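You operate a simulated robot arm through the tools that you are given. There is no shell and no other tool.

Carry out the task below with a simulated robot arm. There is one attempt and no reset: what you move stays moved.

Task
Test the open laptop from its stick and label it PASS or FAIL.
Fine: start it, read the result, shut it down, stick into the tray, label pressed on the palm rest.

It is judged by the outcome, as a careful person would: the job done as asked, and still so three seconds after it is handed in. It fails if anything else is knocked over, pushed out of place, dropped, spilled or broken.

Robot
A 7-joint arm with a two-finger parallel gripper, fixed in place. Base frame: the origin is at the foot of the arm, x ahead of it, y to its left, z up; the work surface is at about z = 0. Readings come in cm, degrees, newtons and seconds.
With the tool pointing down near the work surface it reaches from about 26 to 68 cm from the base axis. Its first joint turns from -166.0 to 166.0 degrees. Payload 2.5 kg.
Tool frame: the origin (TCP) lies between the finger pads and is the grasp point; the fingertips stand 3 cm ahead of it; z points along the fingers, y is the line along which they close. The gripper opens to 9.4 cm. The fingers are 2.8 cm wide and 1 cm thick; the gripper's body (5 by 9.6 cm) begins 5.5 cm behind the TCP.
Orientation is that of the tool frame in the base frame, as a unit quaternion [w, x, y, z]. With the fingers straight down and closing along the base's y, the tool's x points along the base's -x, its y along +y and its z along -z.

Tools
- The arm moves only by the tool move_arm. Its argument "series" is a list of rows, each a list of 3 entries, a list of its own where there are three numbers: the shift along the base's x, y, z in units of 30 mm (1.0 is 30 mm), then the turn, a rotation vector about the base's x, y, z in units of 8 degrees (1.0 is 8 degrees), then the opening, from 0 (shut) to 1 (fully open). In form: [[[x, y, z], [rx, ry, rz], hand], ...]. A call has 1 to 20 rows; each row shifts and turns the commanded pose from where the row before left it. A call with a number of a shift or a turn outside -1 to 1 is refused whole. Each row takes 0.2 s and may step no farther than 5 cm and 8.6 degrees from the row before; otherwise, or with a gripper value out of range, the whole call is refused. Where a pose cannot be reached the arm comes as near as it can. A force on the tool above 90 N (or 10 N above the force at the start of the call, whichever is more), or a blocked arm, ends the call early, and 0.2 s more pass. The fingers move at their own pace (about 7.2 cm/s each) and stop on an object; they squeeze with about 35 N. The grip force told is the motor's: it shows also when the fingers shut on nothing. Time passes only in rows, and 0.2 s behind the last, so rows that do not move let the fingers close. It gives the time, the measured TCP pose, the force on the tool (base axes), the opening and the grip force at its end, in the units of the frame above (readings bear some noise), with the torque about the TCP (base axes, N m) and any sound that the robot's microphone picked up.
- Cameras (640 x 400 px; columns grow to the right, rows downward): "scene" is fixed at [39.87, 64.95, 72.6]; the picture's right is [-1.00, -0.09, 0.00], its down [-0.07, 0.70, -0.71] and it looks along [0.07, -0.71, -0.70] (base axes); focal length 346 px, centre (320, 200). "wrist" rides on the gripper at [7.6, 1.4, -10.3] in the tool frame; the picture's right is [-0.18, 0.98, 0.00], its down [-0.75, -0.14, -0.64] and it looks along [-0.63, -0.12, 0.77] (tool axes); focal length 243 px, centre (320, 200). There is no depth. A picture from a camera that has moved, and an enlarged one, comes with that camera's place and axes in the base frame and with its lens.
- grab_frame(camera): a new picture of that camera. The clock stands still meanwhile.
- zoom(camera, box): a new picture of the part [left, top, right, bottom] of that camera's present view, enlarged. The clock stands still meanwhile.
- finish_job(): hands the job in; it is judged then, once.

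Nothing tells you positions but the pictures and the camera data. Unless the task says otherwise, let go and move clear before handing in.

The tools are called after "Emit:" as name(argument=value, ...) on one line, values as JSON. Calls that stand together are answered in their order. move_arm: Moves the arm, as the interface text tells. Its arguments: {"type":"object","properties":{"series":{"type":"array","items":{"type":"array"}}},"required":["series"]} The other tools are called the same way: grab_frame (camera) takes a picture; zoom (camera, box) takes an enlarged picture of a part of a camera's view; finish_job () hands the job in.

At the start:

```text
time: 0.0
tool_pos: [37.06, -5.85, 35.75]
tool_rot: [0.001, 0.0, 1.0, 0.0]
force: [0.9, -0.4, 0.2]
ft_torque: [-0.02, 0.0, -0.01]
gripper_width: 9.42
grasp_force: 0.1
```

scene: 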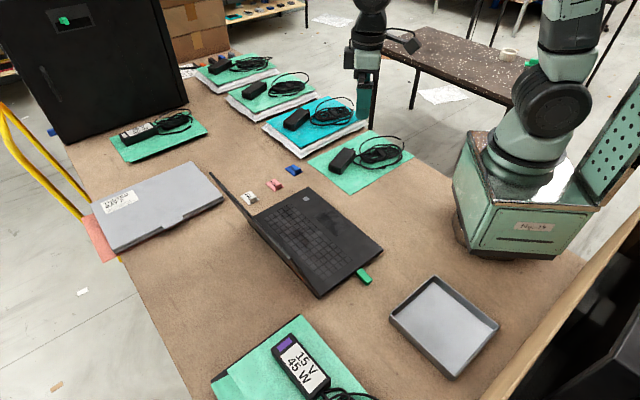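
wrist: 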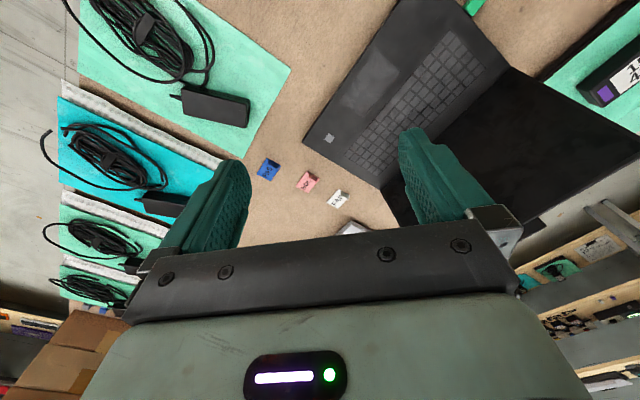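

I see an open laptop with a green USB stick in its side near the tray, three small labels (blue, pink, white) behind it, and a closed laptop nearby. I'll look closer before moving anything.

Emit:
zoom(camera="scene", box=[200, 150, 400, 310])

Emit:
zoom(camera="scene", box=[230, 155, 310, 205])

Emit:
zoom(camera="wrist", box=[240, 140, 370, 230])

Emit:
zoom(camera="wrist", box=[290, 0, 640, 220])

Emit:
zoom(camera="scene", box=[200, 260, 520, 400])

```text
2.50 times, centred on (300, 230) of scene
camera zoom: at [39.87, 64.95, 72.6], right [-1.0, -0.09, 0.0], down [-0.07, 0.7, -0.71], along [0.07, -0.71, -0.7], focal length 865 px, centre (370, 125)
```

zoom: 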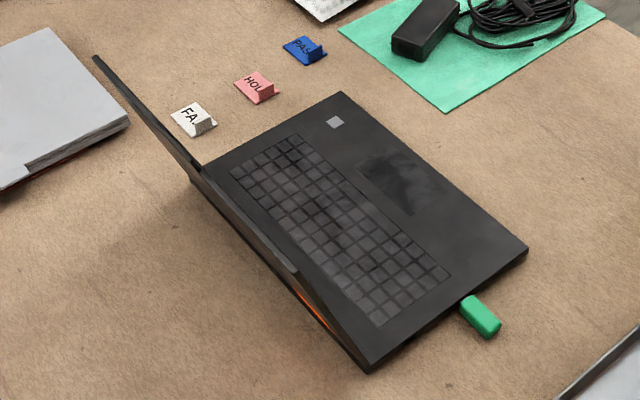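

```text
8.00 times, centred on (270, 180) of scene
camera zoom: at [39.87, 64.95, 72.6], right [-1.0, -0.09, 0.0], down [-0.07, 0.7, -0.71], along [0.07, -0.71, -0.7], focal length 2769 px, centre (720, 360)
```

zoom: 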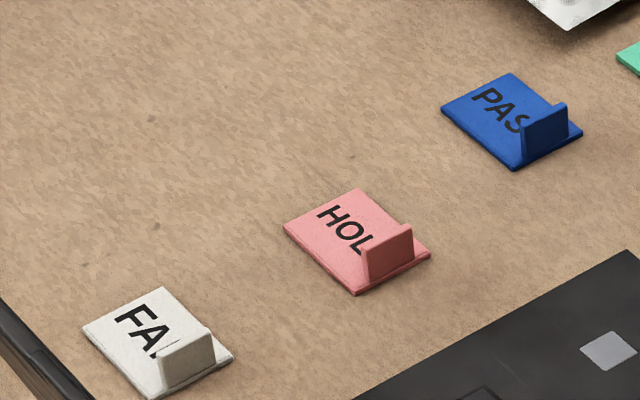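

```text
4.44 times, centred on (305, 185) of wrist
camera zoom: at [29.56, -4.47, 45.98], right [0.18, 0.98, 0.0], down [0.75, -0.14, 0.64], along [0.63, -0.12, -0.77], focal length 1078 px, centre (387, 267)
```

zoom: 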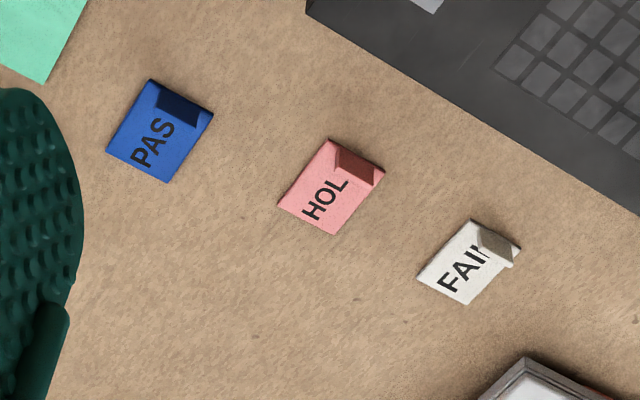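

```text
1.82 times, centred on (465, 110) of wrist
camera zoom: at [29.56, -4.47, 45.98], right [0.18, 0.98, 0.0], down [0.75, -0.14, 0.64], along [0.63, -0.12, -0.77], focal length 441 px, centre (56, 364)
```

zoom: 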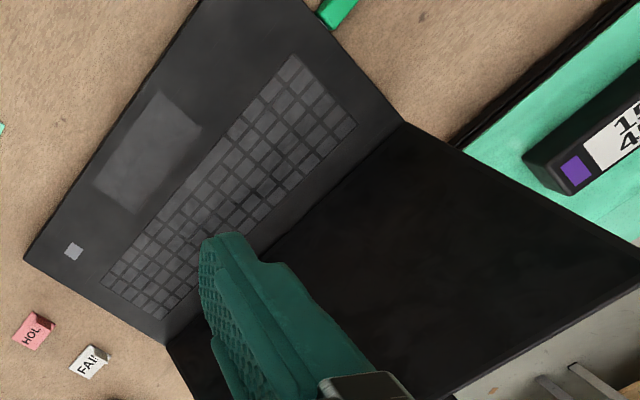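

```text
2.00 times, centred on (360, 330) of scene
camera zoom: at [39.87, 64.95, 72.6], right [-1.0, -0.09, 0.0], down [-0.07, 0.7, -0.71], along [0.07, -0.71, -0.7], focal length 692 px, centre (240, -60)
```

zoom: 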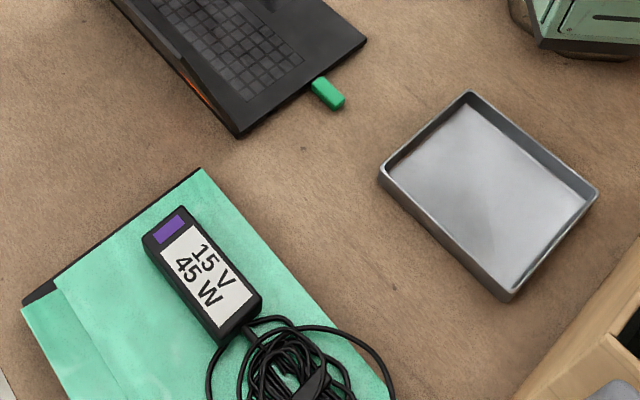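

The stick is already in the laptop's left side, and there are PASS, HOLD and FAIL labels with upright tabs. I'll zoom in on the laptop to find the power control and any indicator lights.

Emit:
zoom(camera="scene", box=[290, 180, 350, 218])

Emit:
zoom(camera="scene", box=[260, 240, 380, 310])

Emit:
zoom(camera="wrist", box=[300, 60, 420, 160])

Emit:
zoom(camera="scene", box=[80, 150, 240, 260])

Emit:
zoom(camera="wrist", box=[420, 0, 640, 140])

Emit:
zoom(camera="scene", box=[180, 40, 420, 200])

```text
10.53 times, centred on (320, 199) of scene
camera zoom: at [39.87, 64.95, 72.6], right [-1.0, -0.09, 0.0], down [-0.07, 0.7, -0.71], along [0.07, -0.71, -0.7], focal length 3644 px, centre (320, 210)
```

zoom: 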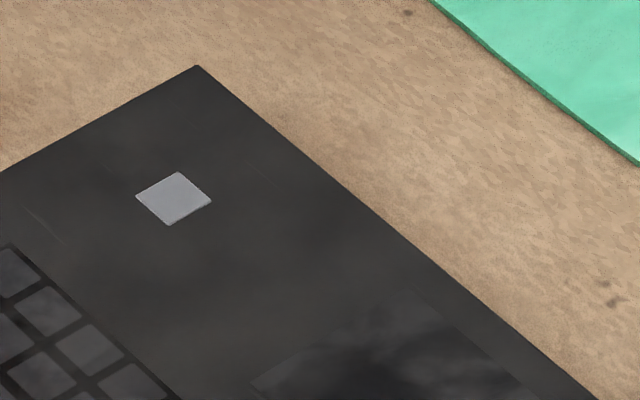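

```text
5.33 times, centred on (320, 275) of scene
camera zoom: at [39.87, 64.95, 72.6], right [-1.0, -0.09, 0.0], down [-0.07, 0.7, -0.71], along [0.07, -0.71, -0.7], focal length 1846 px, centre (320, -200)
```

zoom: 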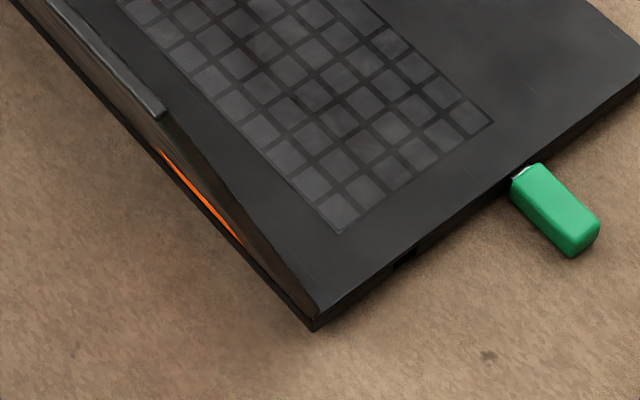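

```text
4.00 times, centred on (360, 110) of wrist
camera zoom: at [29.56, -4.47, 45.98], right [0.18, 0.98, 0.0], down [0.75, -0.14, 0.64], along [0.63, -0.12, -0.77], focal length 970 px, centre (160, 560)
```

zoom: 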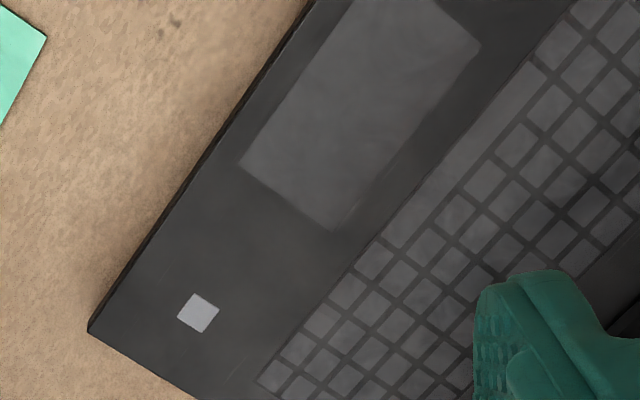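

```text
3.64 times, centred on (160, 205) of scene
camera zoom: at [39.87, 64.95, 72.6], right [-1.0, -0.09, 0.0], down [-0.07, 0.7, -0.71], along [0.07, -0.71, -0.7], focal length 1259 px, centre (902, 182)
```

zoom: 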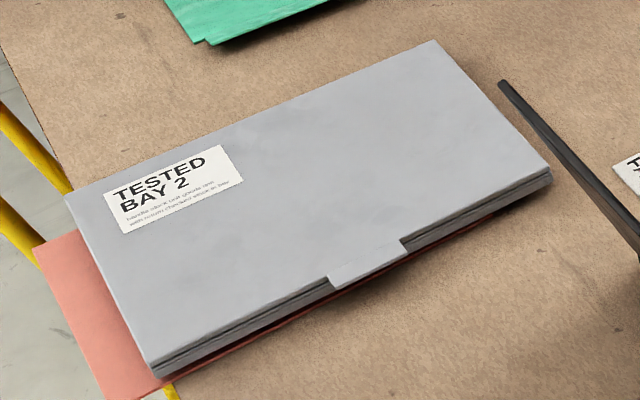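

```text
2.86 times, centred on (530, 70) of wrist
camera zoom: at [29.56, -4.47, 45.98], right [0.18, 0.98, 0.0], down [0.75, -0.14, 0.64], along [0.63, -0.12, -0.77], focal length 693 px, centre (-280, 571)
```

zoom: 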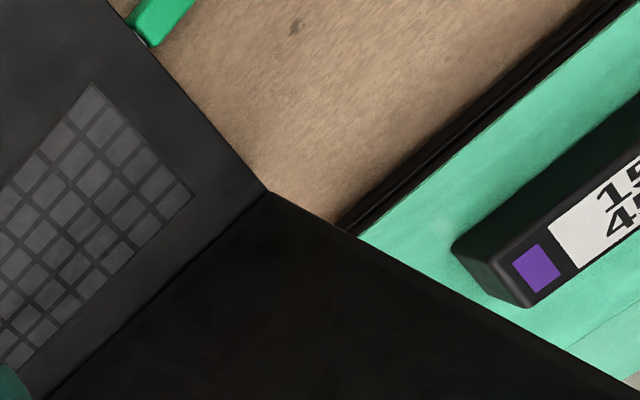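

```text
2.50 times, centred on (300, 120) of scene
camera zoom: at [39.87, 64.95, 72.6], right [-1.0, -0.09, 0.0], down [-0.07, 0.7, -0.71], along [0.07, -0.71, -0.7], focal length 865 px, centre (370, 400)
```

zoom: 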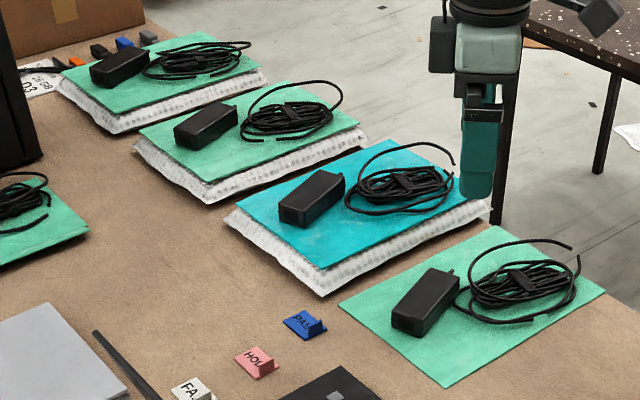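

The stick is at about (33.6, 17.2). The laptop's front edge runs from about (29, 9) to (50, -12), with the screen leaning back toward +x/+y and facing the robot. I'll yaw and tilt the wrist, well above everything, to see the screen and the strip above the keyboard.

Emit:
move_arm(series=[[[0, 0, 0.3], [0, 0, 0.925], 1], [[0, 0, 0.3], [0, 0, 0.925], 1], [[0, 0, 0], [0, 0, 0.925], 1], [[0, 0, 0], [0, 0, 0.925], 1], [[0, 0, 0], [0, 0, 0.925], 1], [[0, 0, 0], [0.5, -0.7, 0], 1], [[0, 0, 0], [0.5, -0.7, 0], 1], [[0, 0, 0], [0, 0, 0], 1]])

Emit:
grab_frame(camera="wrist")

Emit:
grab_frame(camera="scene")

```text
time: 1.8
tool_pos: [37.19, -5.85, 37.71]
tool_rot: [0.115, -0.316, 0.941, 0.035]
force: [-0.4, -0.7, -0.2]
ft_torque: [0.0, -0.01, 0.0]
gripper_width: 9.4
grasp_force: 0.1
```

```text
taken
camera wrist: at [28.42, -10.64, 45.71], right [-0.45, 0.89, 0.04], down [0.54, 0.24, 0.8], along [0.71, 0.38, -0.59], focal length 243 px, centre (320, 200)
```

wrist: 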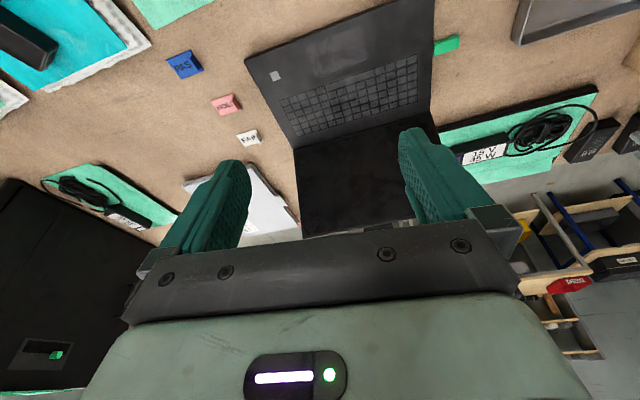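

```text
taken
```

scene: 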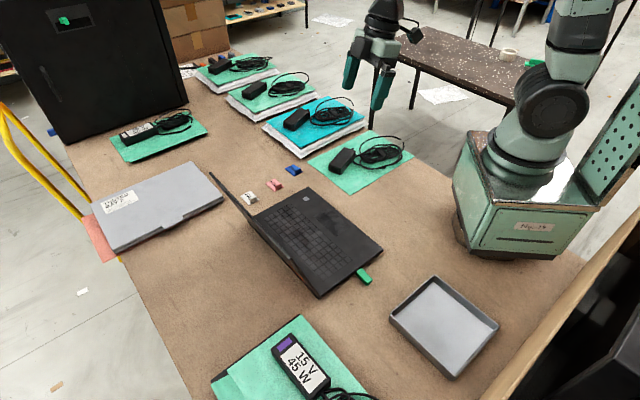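

Emit:
zoom(camera="wrist", box=[230, 40, 450, 240])

Emit:
zoom(camera="wrist", box=[250, 60, 350, 160])

Emit:
zoom(camera="wrist", box=[430, 80, 640, 200])

Emit:
zoom(camera="wrist", box=[60, 160, 310, 260])

```text
2.00 times, centred on (340, 140) of wrist
camera zoom: at [28.42, -10.64, 45.71], right [-0.45, 0.89, 0.04], down [0.54, 0.24, 0.8], along [0.71, 0.38, -0.59], focal length 485 px, centre (280, 320)
```

zoom: 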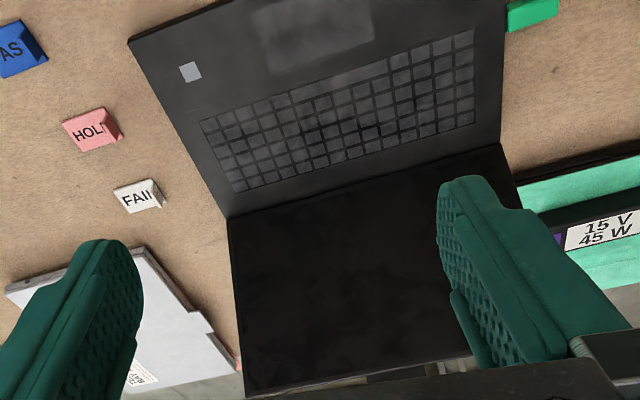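

```text
4.00 times, centred on (300, 110) of wrist
camera zoom: at [28.42, -10.64, 45.71], right [-0.45, 0.89, 0.04], down [0.54, 0.24, 0.8], along [0.71, 0.38, -0.59], focal length 970 px, centre (400, 560)
```

zoom: 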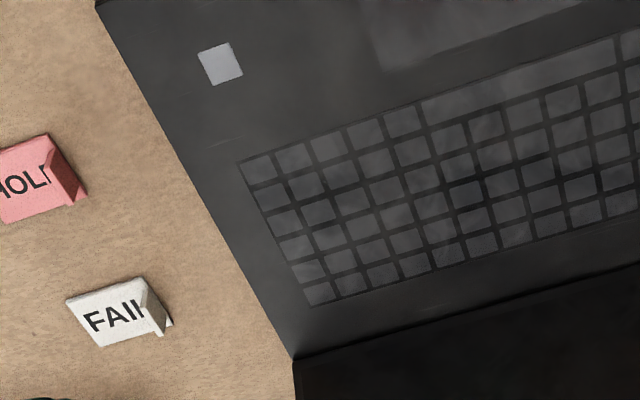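

```text
3.05 times, centred on (535, 140) of wrist
camera zoom: at [28.42, -10.64, 45.71], right [-0.45, 0.89, 0.04], down [0.54, 0.24, 0.8], along [0.71, 0.38, -0.59], focal length 739 px, centre (-335, 383)
```

zoom: 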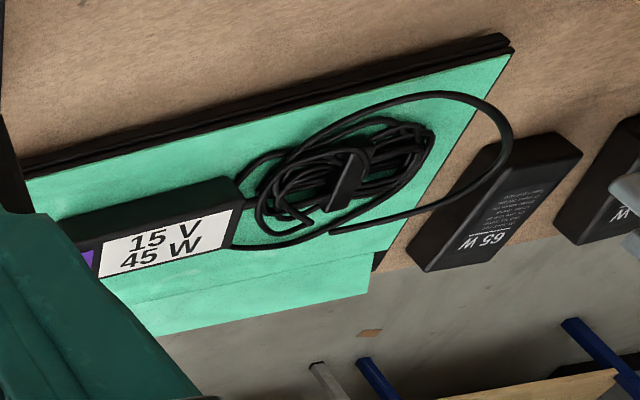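

```text
2.56 times, centred on (185, 210) of wrist
camera zoom: at [28.42, -10.64, 45.71], right [-0.45, 0.89, 0.04], down [0.54, 0.24, 0.8], along [0.71, 0.38, -0.59], focal length 621 px, centre (666, 174)
```

zoom: 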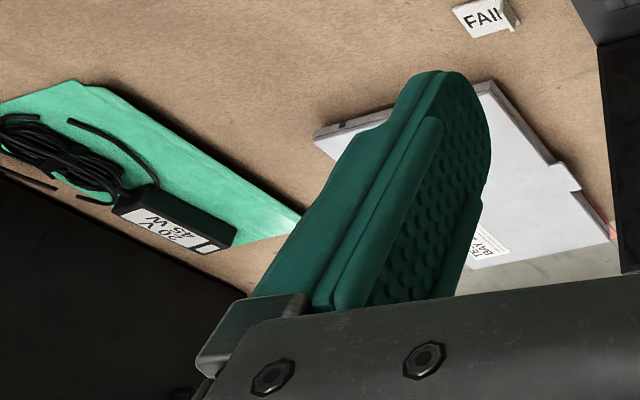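

The screen is dark, and the only control-like thing on the deck is a light-grey square on the right palm rest at about (51, -7). I'll go down above it for a close look at the square, the labels and the keyboard's power area.

Emit:
move_arm(series=[[[0.583, -0.048, -0.6], [-0.5, 0.7, 0], 1], [[0.583, -0.048, -0.6], [-0.5, 0.7, 0], 1], [[0.583, -0.048, -0.9], [0, 0, 0], 1], [[0.583, -0.048, -0.9], [0, 0, 0], 1], [[0.583, -0.048, -0.9], [0, 0, 0], 1], [[0.583, -0.048, -0.9], [0, 0, 0], 1], [[0.583, -0.048, -0.9], [0, 0, 0], 1], [[0.583, -0.048, -0.9], [0, 0, 0], 1], [[0, 0, 0], [0, 0, 0], 1]])

Emit:
grab_frame(camera="wrist")

Emit:
zoom(camera="wrist", box=[220, 20, 420, 170])

```text
time: 3.8
tool_pos: [51.11, -7.09, 17.86]
tool_rot: [0.001, -0.317, 0.948, 0.0]
force: [-0.9, -0.6, -0.8]
ft_torque: [0.02, 0.0, 0.01]
gripper_width: 9.38
grasp_force: 0.0
```

```text
taken
camera wrist: at [44.29, -10.41, 28.02], right [-0.44, 0.9, 0.0], down [0.69, 0.34, 0.64], along [0.58, 0.29, -0.77], focal length 243 px, centre (320, 200)
```

wrist: 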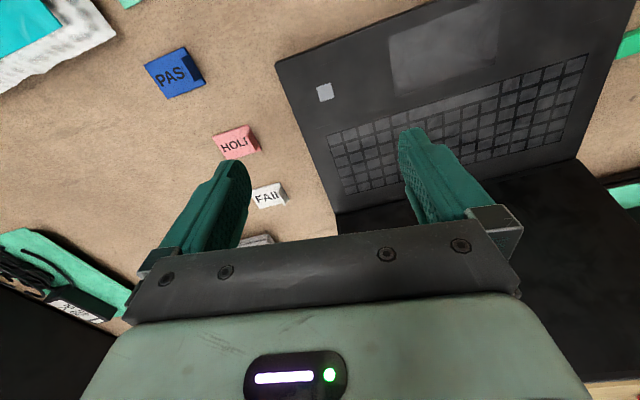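

```text
2.67 times, centred on (320, 95) of wrist
camera zoom: at [44.29, -10.41, 28.02], right [-0.44, 0.9, 0.0], down [0.69, 0.34, 0.64], along [0.58, 0.29, -0.77], focal length 647 px, centre (320, 480)
```

zoom: 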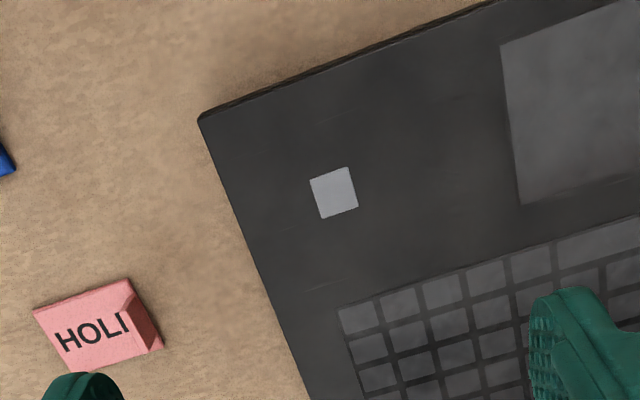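

The grey square looks flush and plain, like a sticker or reader. Before pressing anything I'll check the laptop's front, left and rear edges for a button.

Emit:
zoom(camera="wrist", box=[270, 0, 470, 120])

Emit:
zoom(camera="scene", box=[280, 255, 340, 305])

Emit:
zoom(camera="scene", box=[310, 240, 400, 305])

Emit:
zoom(camera="wrist", box=[270, 60, 440, 240])

```text
3.20 times, centred on (370, 60) of wrist
camera zoom: at [44.29, -10.41, 28.02], right [-0.44, 0.9, 0.0], down [0.69, 0.34, 0.64], along [0.58, 0.29, -0.77], focal length 776 px, centre (160, 648)
```

zoom: 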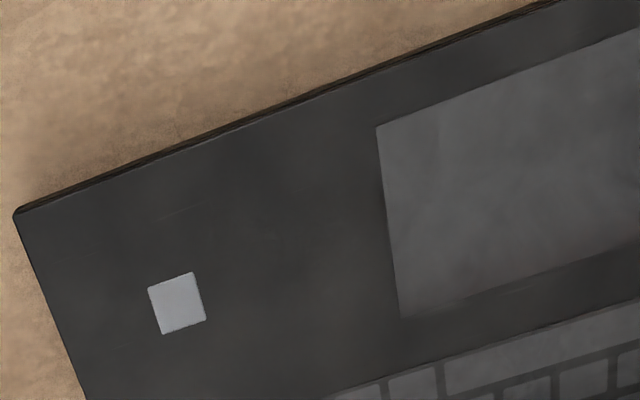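

```text
8.00 times, centred on (310, 280) of scene
camera zoom: at [39.87, 64.95, 72.6], right [-1.0, -0.09, 0.0], down [-0.07, 0.7, -0.71], along [0.07, -0.71, -0.7], focal length 2769 px, centre (400, -440)
```

zoom: 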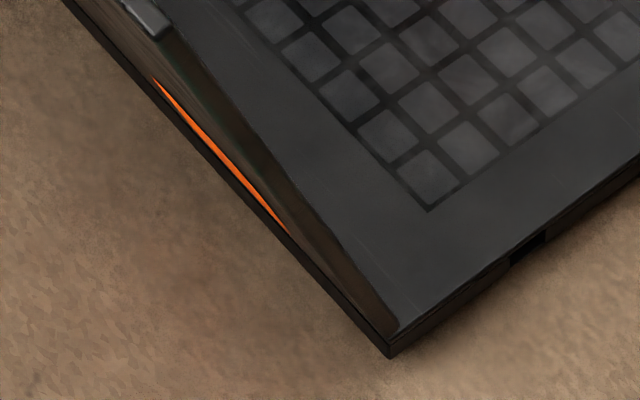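

```text
6.15 times, centred on (355, 272) of scene
camera zoom: at [39.87, 64.95, 72.6], right [-1.0, -0.09, 0.0], down [-0.07, 0.7, -0.71], along [0.07, -0.71, -0.7], focal length 2130 px, centre (105, -246)
```

zoom: 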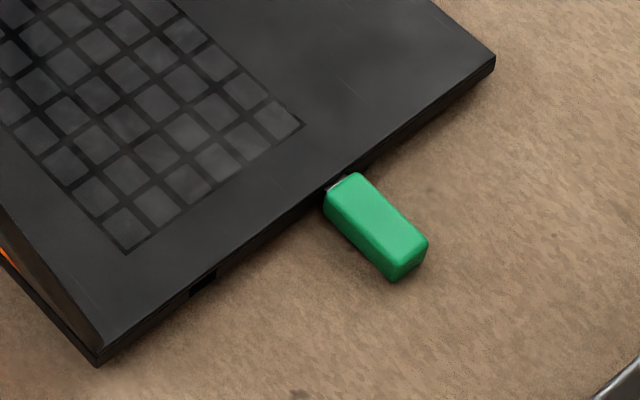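

```text
2.22 times, centred on (355, 150) of wrist
camera zoom: at [44.29, -10.41, 28.02], right [-0.44, 0.9, 0.0], down [0.69, 0.34, 0.64], along [0.58, 0.29, -0.77], focal length 539 px, centre (242, 311)
```

zoom: 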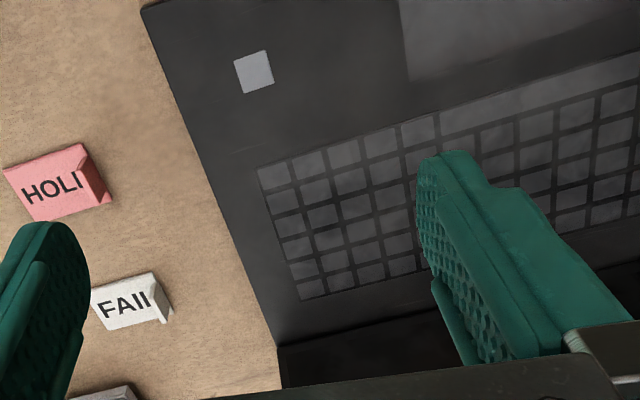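

No button shows on the front or left edge, where I only see the stick and a port. I'll raise a little and yaw so the wrist camera can look at the laptop's right edge, staying above the labels.

Emit:
move_arm(series=[[[0.3, -0.1, 0], [0, 0, 0.97], 1], [[0.3, -0.1, 0], [0, 0, 0.97], 1], [[0.3, -0.1, 0], [0, 0, 0.97], 1], [[0.3, -0.1, 0], [0, 0, 0.97], 1], [[0.3, -0.1, 0], [0, 0, 0.97], 1], [[0.3, 0, 0], [0, 0, 0.97], 1], [[0.3, 0, 0], [0, 0, 0.97], 1], [[0.3, 0, 0], [0, 0, 0.97], 1], [[0.3, 0, -0.2], [0, 0, 0.97], 1], [[0.3, 0, -0.2], [0, 0, 0.97], 1], [[0.3, 0, -0.2], [0, 0, 0.97], 1], [[0.3, 0, -0.2], [0, 0, 0.97], 1], [[0, 0, 0], [0, 0, 0], 1]])

Emit:
grab_frame(camera="wrist")

Emit:
zoom(camera="wrist", box=[220, 40, 440, 240])

Emit:
grab_frame(camera="scene")

```text
time: 6.6
tool_pos: [61.92, -8.64, 15.55]
tool_rot: [0.0, 0.907, -0.422, -0.001]
force: [-0.6, -1.1, 0.5]
ft_torque: [0.02, 0.0, -0.02]
gripper_width: 9.41
grasp_force: 0.1
```

```text
taken
camera wrist: at [65.85, -15.29, 25.63], right [-0.87, -0.49, 0.0], down [-0.38, 0.67, 0.64], along [-0.32, 0.56, -0.77], focal length 243 px, centre (320, 200)
```

wrist: 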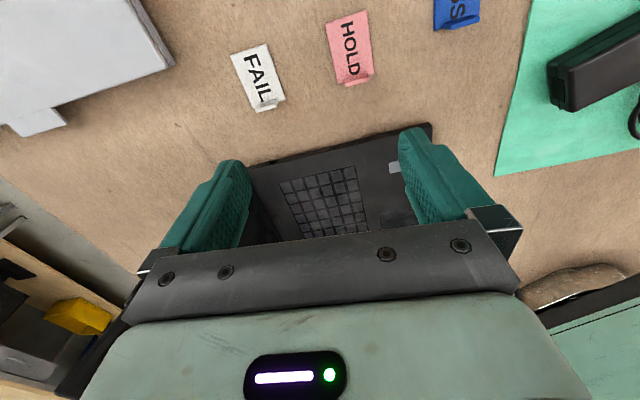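

```text
2.00 times, centred on (330, 140) of wrist
camera zoom: at [65.85, -15.29, 25.63], right [-0.87, -0.49, 0.0], down [-0.38, 0.67, 0.64], along [-0.32, 0.56, -0.77], focal length 485 px, centre (300, 320)
```

zoom: 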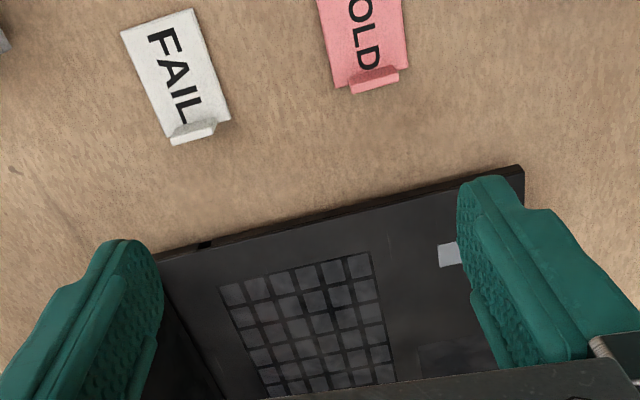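

```text
taken
```

scene: 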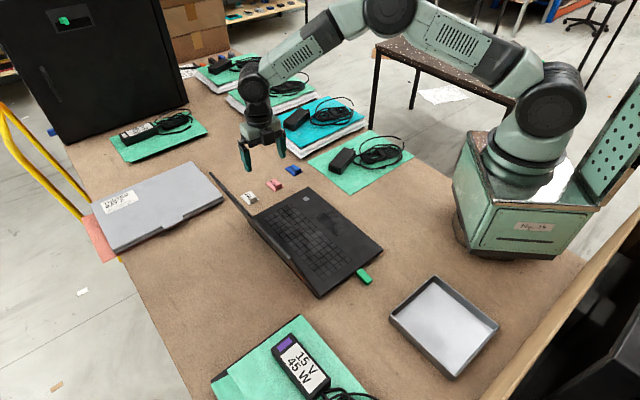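

From this side the labels read FAIL, HOLD and PASS in full. The right edge shows a dark slot near the rear, so I'll zoom in on it.

Emit:
zoom(camera="wrist", box=[240, 110, 440, 180])

Emit:
zoom(camera="wrist", box=[240, 140, 330, 250])

Emit:
zoom(camera="wrist", box=[220, 0, 500, 120])

```text
3.20 times, centred on (340, 145) of wrist
camera zoom: at [65.85, -15.29, 25.63], right [-0.87, -0.49, 0.0], down [-0.38, 0.67, 0.64], along [-0.32, 0.56, -0.77], focal length 776 px, centre (256, 376)
```

zoom: 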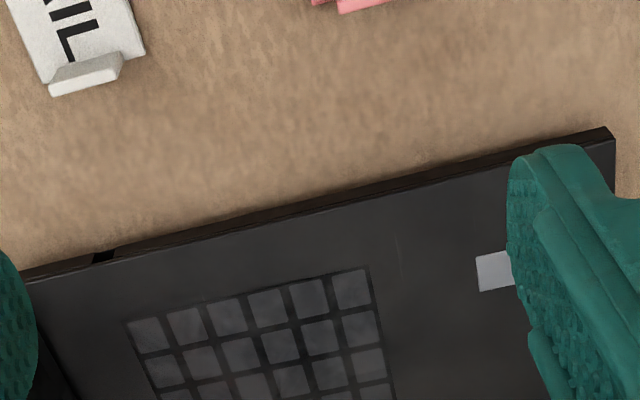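

```text
3.64 times, centred on (285, 195) of wrist
camera zoom: at [65.85, -15.29, 25.63], right [-0.87, -0.49, 0.0], down [-0.38, 0.67, 0.64], along [-0.32, 0.56, -0.77], focal length 882 px, centre (447, 218)
```

zoom: 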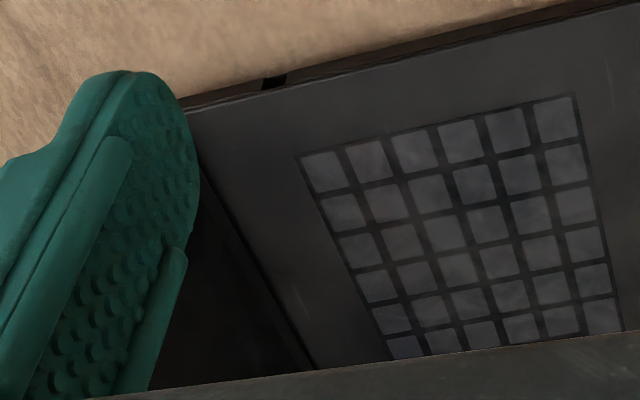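

```text
2.29 times, centred on (360, 60) of wrist
camera zoom: at [65.85, -15.29, 25.63], right [-0.87, -0.49, 0.0], down [-0.38, 0.67, 0.64], along [-0.32, 0.56, -0.77], focal length 555 px, centre (229, 520)
```

zoom: 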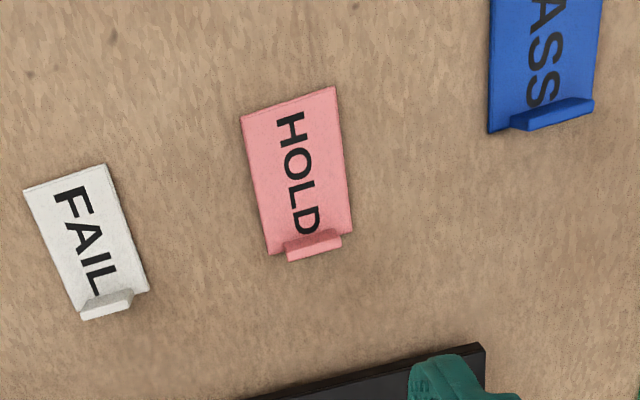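

I still find no obvious button on the sides. I'll return over the deck and take a closer look at the keyboard's rear rows for a power key.

Emit:
move_arm(series=[[[-0.3, 0.1, 0.2], [0, 0, -0.95], 1], [[-0.3, 0.1, 0.2], [0, 0, -0.95], 1], [[-0.3, 0.1, 0], [0, 0, -0.95], 1], [[-0.3, 0.1, 0], [0, 0, -0.95], 1], [[-0.3, 0.1, 0], [0, 0, -0.95], 1], [[-0.3, 0.1, 0], [0, 0, -0.95], 1], [[-0.3, 0.1, 0], [0, 0, -0.95], 1], [[-0.3, 0.1, -0.4], [0, 0, -0.95], 1], [[-0.3, 0.1, -0.4], [0, 0, -0.95], 1], [[-0.2, 0.1, -0.6], [0, 0, -0.95], 1], [[0, 0, 0], [0, 0, 0], 1]])

Emit:
grab_frame(camera="wrist")

Emit:
zoom(camera="wrist", box=[240, 60, 420, 230])

Emit:
zoom(camera="wrist", box=[400, 0, 640, 160])

```text
time: 9.0
tool_pos: [53.39, -5.37, 12.7]
tool_rot: [0.001, -0.454, 0.891, 0.001]
force: [-0.2, -0.1, 0.1]
ft_torque: [0.02, -0.02, 0.03]
gripper_width: 9.38
grasp_force: 0.1
```

```text
taken
camera wrist: at [47.71, -10.75, 22.75], right [-0.69, 0.73, 0.0], down [0.56, 0.53, 0.64], along [0.47, 0.44, -0.77], focal length 243 px, centre (320, 200)
```

wrist: 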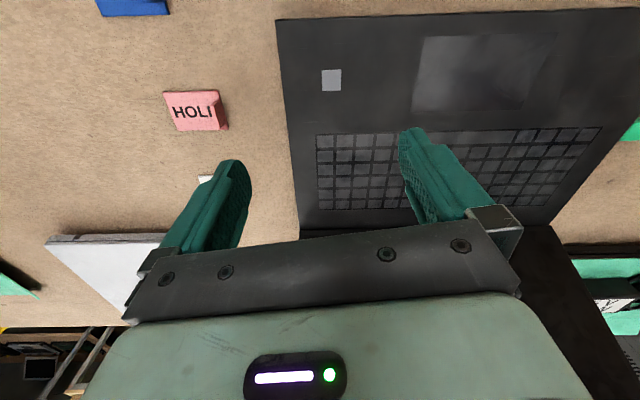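

```text
2.35 times, centred on (330, 145) of wrist
camera zoom: at [47.71, -10.75, 22.75], right [-0.69, 0.73, 0.0], down [0.56, 0.53, 0.64], along [0.47, 0.44, -0.77], focal length 571 px, centre (296, 329)
```

zoom: 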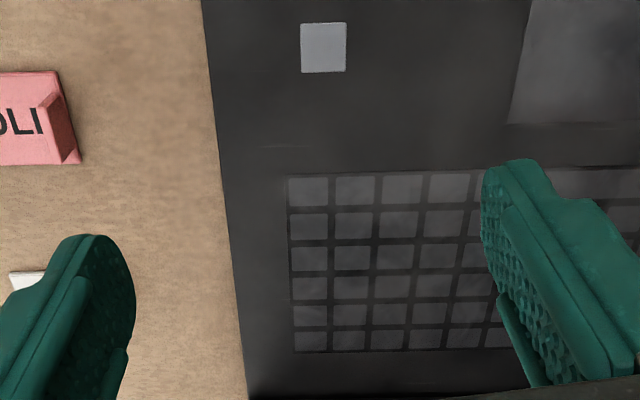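

```text
2.50 times, centred on (520, 80) of wrist
camera zoom: at [47.71, -10.75, 22.75], right [-0.69, 0.73, 0.0], down [0.56, 0.53, 0.64], along [0.47, 0.44, -0.77], focal length 606 px, centre (-180, 500)
```

zoom: 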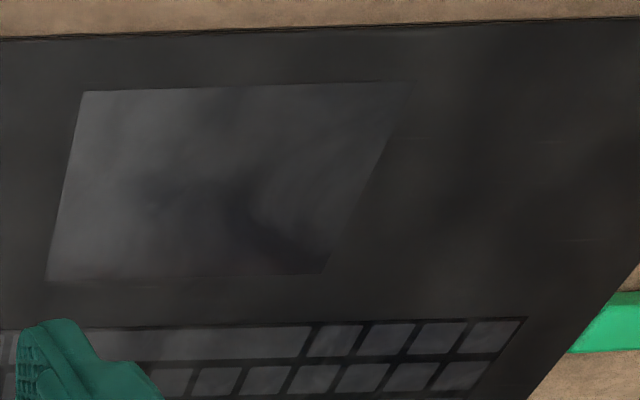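

The deck has no other candidate, so the light-grey square at about (50.9, -6.7) is the only likely power key. I'll close the fingers, align with the laptop and come down to just above it.

Emit:
move_arm(series=[[[-0.42, -0.22, 0], [0, 0, -0.6], 0], [[-0.42, -0.22, 0], [0, 0, -0.6], 0], [[0, 0, -0.5], [0, 0, 0], 0], [[0, 0, -0.5], [0, 0, 0], 0], [[0, 0, -0.5], [0, 0, 0], 0], [[0, 0, -0.4], [0, 0, 0], 0], [[0, 0, 0], [0, 0, 0], 0]])

Emit:
grab_frame(camera="wrist")

Emit:
zoom(camera="scene", box=[270, 150, 370, 220])

```text
time: 10.6
tool_pos: [50.68, -6.83, 6.54]
tool_rot: [0.0, -0.378, 0.926, 0.0]
force: [-0.3, 1.2, -0.1]
ft_torque: [0.04, 0.01, -0.01]
gripper_width: 0.0
grasp_force: 32.9
```

```text
taken
camera wrist: at [44.31, -11.25, 16.71], right [-0.56, 0.83, 0.0], down [0.64, 0.43, 0.64], along [0.53, 0.36, -0.77], focal length 243 px, centre (320, 200)
```

wrist: 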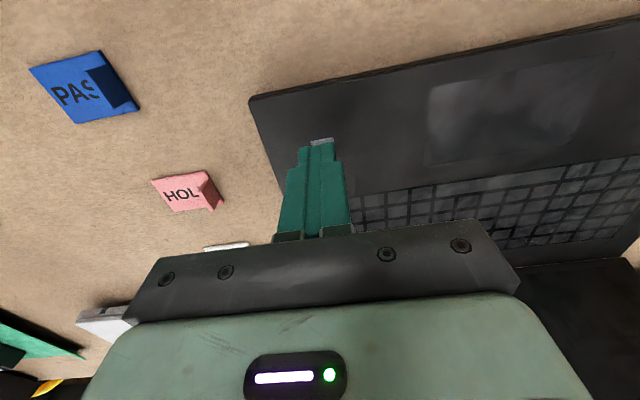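

```text
5.71 times, centred on (320, 185) of scene
camera zoom: at [39.87, 64.95, 72.6], right [-1.0, -0.09, 0.0], down [-0.07, 0.7, -0.71], along [0.07, -0.71, -0.7], focal length 1978 px, centre (320, 286)
```

zoom: 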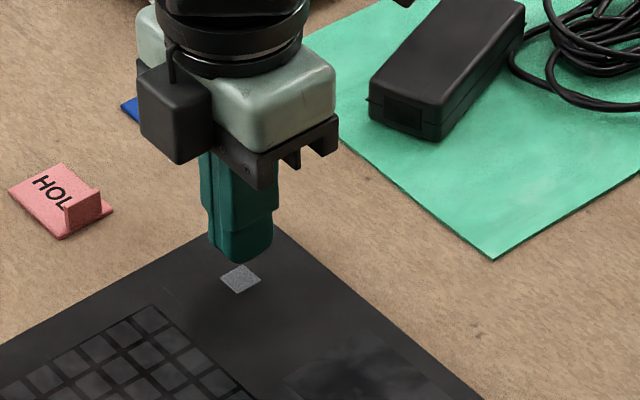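

The closed fingertips hover about 1.5 cm over the grey square. I'll press down gently in small steps while watching the force.

Emit:
move_arm(series=[[[0.03, 0.03, -0.2], [0, 0, 0], 0], [[0, 0, -0.1], [0, 0, 0], 0], [[0, 0, -0.07], [0, 0, 0], 0], [[0, 0, 0], [0, 0, 0], 0]])

```text
time: 11.6
tool_pos: [50.67, -6.68, 5.49]
tool_rot: [0.0, -0.379, 0.925, 0.001]
force: [0.3, -0.1, 0.5]
ft_torque: [-0.01, -0.02, -0.01]
gripper_width: 0.0
grasp_force: 32.8
```

Emit:
move_arm(series=[[[0, 0, -0.06], [0, 0, 0], 0], [[0, 0, -0.04], [0, 0, 0], 0], [[0, 0, 0], [0, 0, 0], 0]])

Emit:
zoom(camera="scene", box=[290, 170, 350, 220])

```text
time: 12.4
tool_pos: [50.6, -6.71, 5.32]
tool_rot: [0.001, -0.378, 0.926, 0.0]
force: [0.4, 0.4, 0.1]
ft_torque: [0.01, 0.0, -0.02]
gripper_width: 0.02
grasp_force: 32.9
```

```text
8.00 times, centred on (320, 195) of scene
camera zoom: at [39.87, 64.95, 72.6], right [-1.0, -0.09, 0.0], down [-0.07, 0.7, -0.71], along [0.07, -0.71, -0.7], focal length 2769 px, centre (320, 240)
```

zoom: 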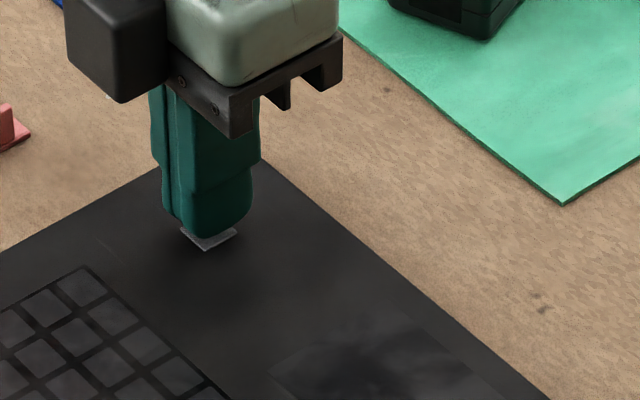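

The tip is right over the square, still a few millimetres up. I'll continue down in small steps.

Emit:
move_arm(series=[[[0.03, 0.03, -0.05], [0, 0, 0], 0], [[0, 0, -0.05], [0, 0, 0], 0], [[0, 0, 0], [0, 0, 0], 0]])

```text
time: 13.2
tool_pos: [50.88, -6.6, 5.0]
tool_rot: [0.0, -0.378, 0.926, 0.0]
force: [0.3, -0.3, 0.5]
ft_torque: [-0.04, -0.01, 0.03]
gripper_width: 0.0
grasp_force: 33.3
```

Emit:
move_arm(series=[[[0, 0, -0.05], [0, 0, 0], 0], [[0, 0, 0], [0, 0, 0], 0]])

Emit:
move_arm(series=[[[0, 0, -0.05], [0, 0, 0], 0], [[0, 0, 0], [0, 0, 0], 0]])

```text
time: 13.8
tool_pos: [50.82, -6.63, 4.86]
tool_rot: [0.0, -0.378, 0.926, 0.0]
force: [-0.3, 0.2, 0.7]
ft_torque: [0.0, 0.01, 0.0]
gripper_width: 0.0
grasp_force: 33.1
```

```text
time: 14.4
tool_pos: [50.83, -6.57, 4.77]
tool_rot: [0.001, -0.379, 0.926, 0.0]
force: [-13.3, 1.1, 34.1]
ft_torque: [0.05, 0.41, 0.05]
gripper_width: 0.0
grasp_force: 33.4
```

I made firm contact (about 34 N) on the square, so I'll back off right away and check whether the screen responded.

Emit:
move_arm(series=[[[0, 0, 0.1], [0, 0, 0], 0], [[0, 0, 0.3], [0, 0, 0], 0], [[0, 0, 0.7], [0, 0, 0], 0], [[0, 0, 0.8], [0, 0, 0], 0], [[0, 0, 0], [0, 0, 0], 0]])

Emit:
grab_frame(camera="wrist")

Emit:
grab_frame(camera="scene")

```text
time: 15.6
tool_pos: [50.83, -6.61, 10.3]
tool_rot: [-0.001, -0.379, 0.925, 0.0]
force: [0.5, -0.3, 0.1]
ft_torque: [0.02, -0.02, -0.01]
gripper_width: 0.0
grasp_force: 32.8
```

```text
taken
camera wrist: at [44.58, -10.94, 20.5], right [-0.56, 0.83, 0.0], down [0.64, 0.43, 0.64], along [0.53, 0.36, -0.77], focal length 243 px, centre (320, 200)
```

wrist: 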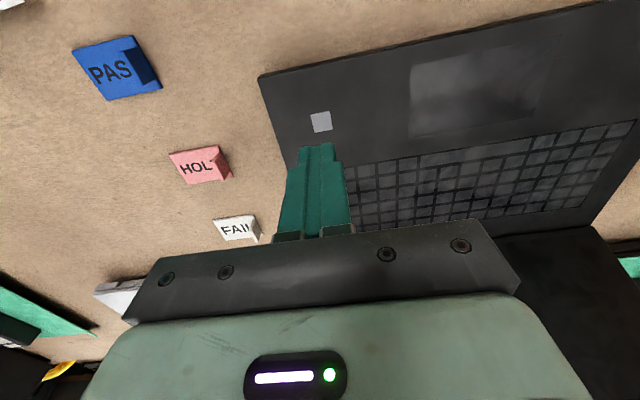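

```text
taken
```

scene: 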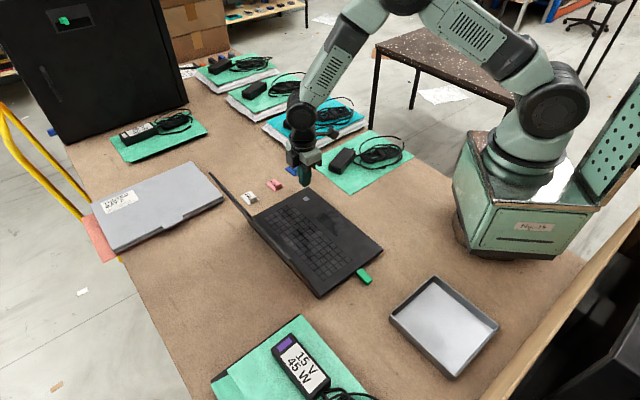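

The press landed on the square and nothing moved. I'll back up to the screen-viewing pose to see whether it started.

Emit:
move_arm(series=[[[-0.533, 0.025, 0.833], [0, 0, 0], 1], [[-0.533, 0.025, 0.833], [0, 0, 0], 1], [[-0.533, 0.025, 0.833], [0, 0, 0], 1], [[-0.533, 0.025, 0.833], [0, 0, 0], 1], [[-0.533, 0.025, 0.833], [0, 0, 0], 1], [[-0.533, 0.025, 0.833], [0.6, -0.6, 0], 1], [[-0.533, 0.025, 0.833], [0.6, -0.6, 0], 1], [[-0.533, 0.025, 0.833], [0.6, -0.6, 0], 1], [[0, 0, 0], [0, 0, 0], 1]])

Emit:
grab_frame(camera="wrist")

Emit:
zoom(camera="wrist", box=[230, 20, 450, 240])

```text
time: 17.6
tool_pos: [37.9, -6.09, 30.4]
tool_rot: [0.163, -0.373, 0.911, 0.068]
force: [-0.2, 0.1, -0.4]
ft_torque: [-0.02, -0.01, 0.0]
gripper_width: 9.37
grasp_force: 0.1
```

```text
taken
camera wrist: at [29.43, -12.64, 37.15], right [-0.57, 0.82, 0.07], down [0.44, 0.24, 0.86], along [0.69, 0.52, -0.5], focal length 243 px, centre (320, 200)
```

wrist: 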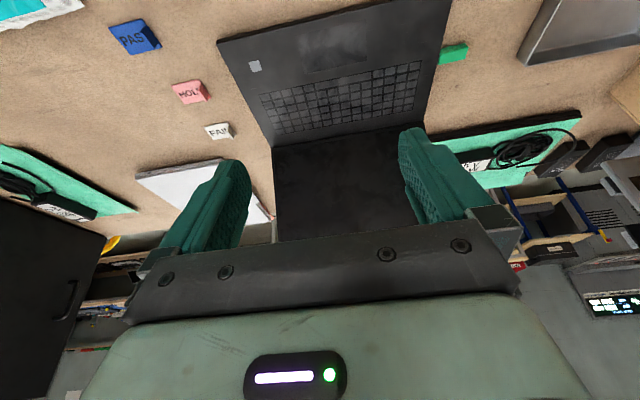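

```text
1.82 times, centred on (340, 130) of wrist
camera zoom: at [29.43, -12.64, 37.15], right [-0.57, 0.82, 0.07], down [0.44, 0.24, 0.86], along [0.69, 0.52, -0.5], focal length 441 px, centre (284, 327)
```

zoom: 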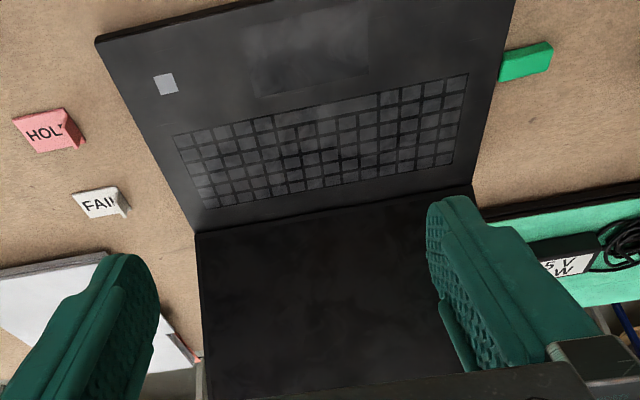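

The screen is still dark three seconds later. I'll wait a little more, check again, and meanwhile look closely at the left side and rear.

Emit:
move_arm(series=[[[0, 0, 0], [0, 0, 0], 1], [[0, 0, 0], [0, 0, 0], 1], [[0, 0, 0], [0, 0, 0], 1], [[0, 0, 0], [0, 0, 0], 1], [[0, 0, 0], [0, 0, 0], 1], [[0, 0, 0], [0, 0, 0], 1], [[0, 0, 0], [0, 0, 0], 1], [[0, 0, 0], [0, 0, 0], 1], [[0, 0, 0], [0, 0, 0], 1], [[0, 0, 0], [0, 0, 0], 1]])

Emit:
zoom(camera="wrist", box=[230, 20, 450, 240])

Emit:
zoom(camera="scene", box=[320, 270, 360, 300])

Emit:
zoom(camera="scene", box=[355, 235, 395, 265])

Emit:
zoom(camera="scene", box=[205, 165, 285, 225])

Emit:
zoom(camera="scene", box=[250, 210, 330, 270])

```text
time: 19.8
tool_pos: [37.96, -6.25, 30.37]
tool_rot: [0.163, -0.373, 0.911, 0.069]
force: [-0.4, -0.4, 1.4]
ft_torque: [0.04, -0.02, -0.02]
gripper_width: 9.4
grasp_force: 0.0
```

```text
1.82 times, centred on (340, 130) of wrist
camera zoom: at [29.46, -12.66, 37.15], right [-0.57, 0.82, 0.07], down [0.45, 0.24, 0.86], along [0.69, 0.52, -0.5], focal length 441 px, centre (284, 327)
```

zoom: 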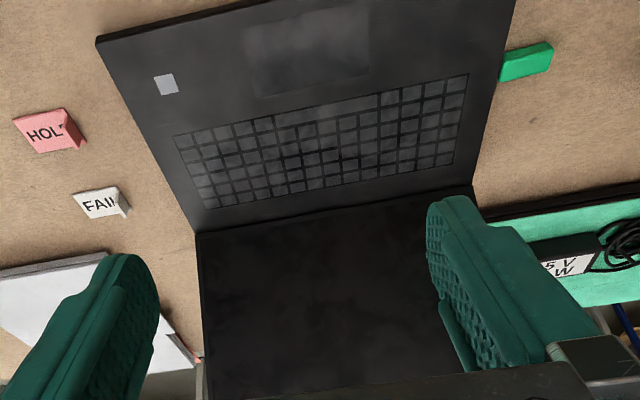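

```text
13.33 times, centred on (340, 285) of scene
camera zoom: at [39.87, 64.95, 72.6], right [-1.0, -0.09, 0.0], down [-0.07, 0.7, -0.71], along [0.07, -0.71, -0.7], focal length 4616 px, centre (53, -933)
```

zoom: 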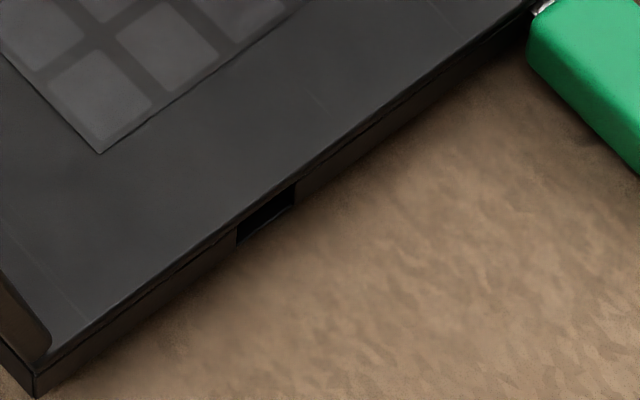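

```text
13.33 times, centred on (375, 250) of scene
camera zoom: at [39.87, 64.95, 72.6], right [-1.0, -0.09, 0.0], down [-0.07, 0.7, -0.71], along [0.07, -0.71, -0.7], focal length 4616 px, centre (-413, -467)
```

zoom: 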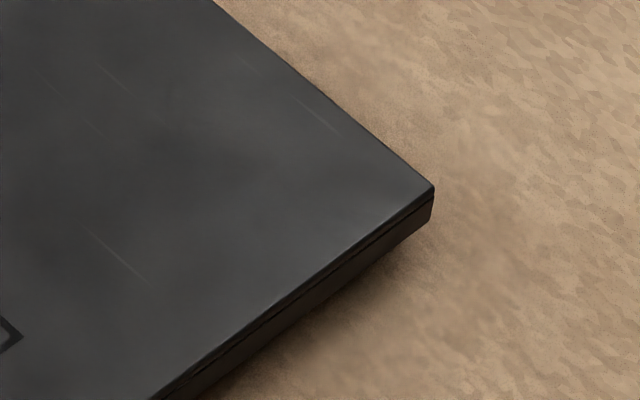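

```text
6.67 times, centred on (245, 195) of scene
camera zoom: at [39.87, 64.95, 72.6], right [-1.0, -0.09, 0.0], down [-0.07, 0.7, -0.71], along [0.07, -0.71, -0.7], focal length 2308 px, centre (820, 233)
```

zoom: 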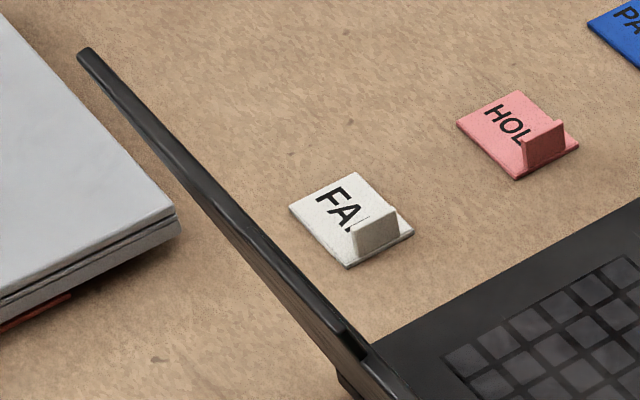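

```text
6.67 times, centred on (290, 240) of scene
camera zoom: at [39.87, 64.95, 72.6], right [-1.0, -0.09, 0.0], down [-0.07, 0.7, -0.71], along [0.07, -0.71, -0.7], focal length 2308 px, centre (520, -67)
```

zoom: 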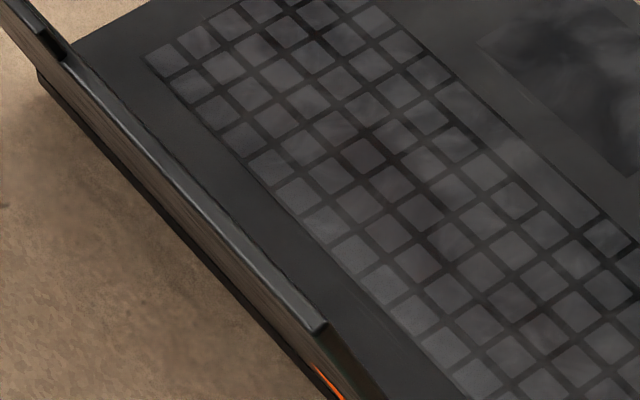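

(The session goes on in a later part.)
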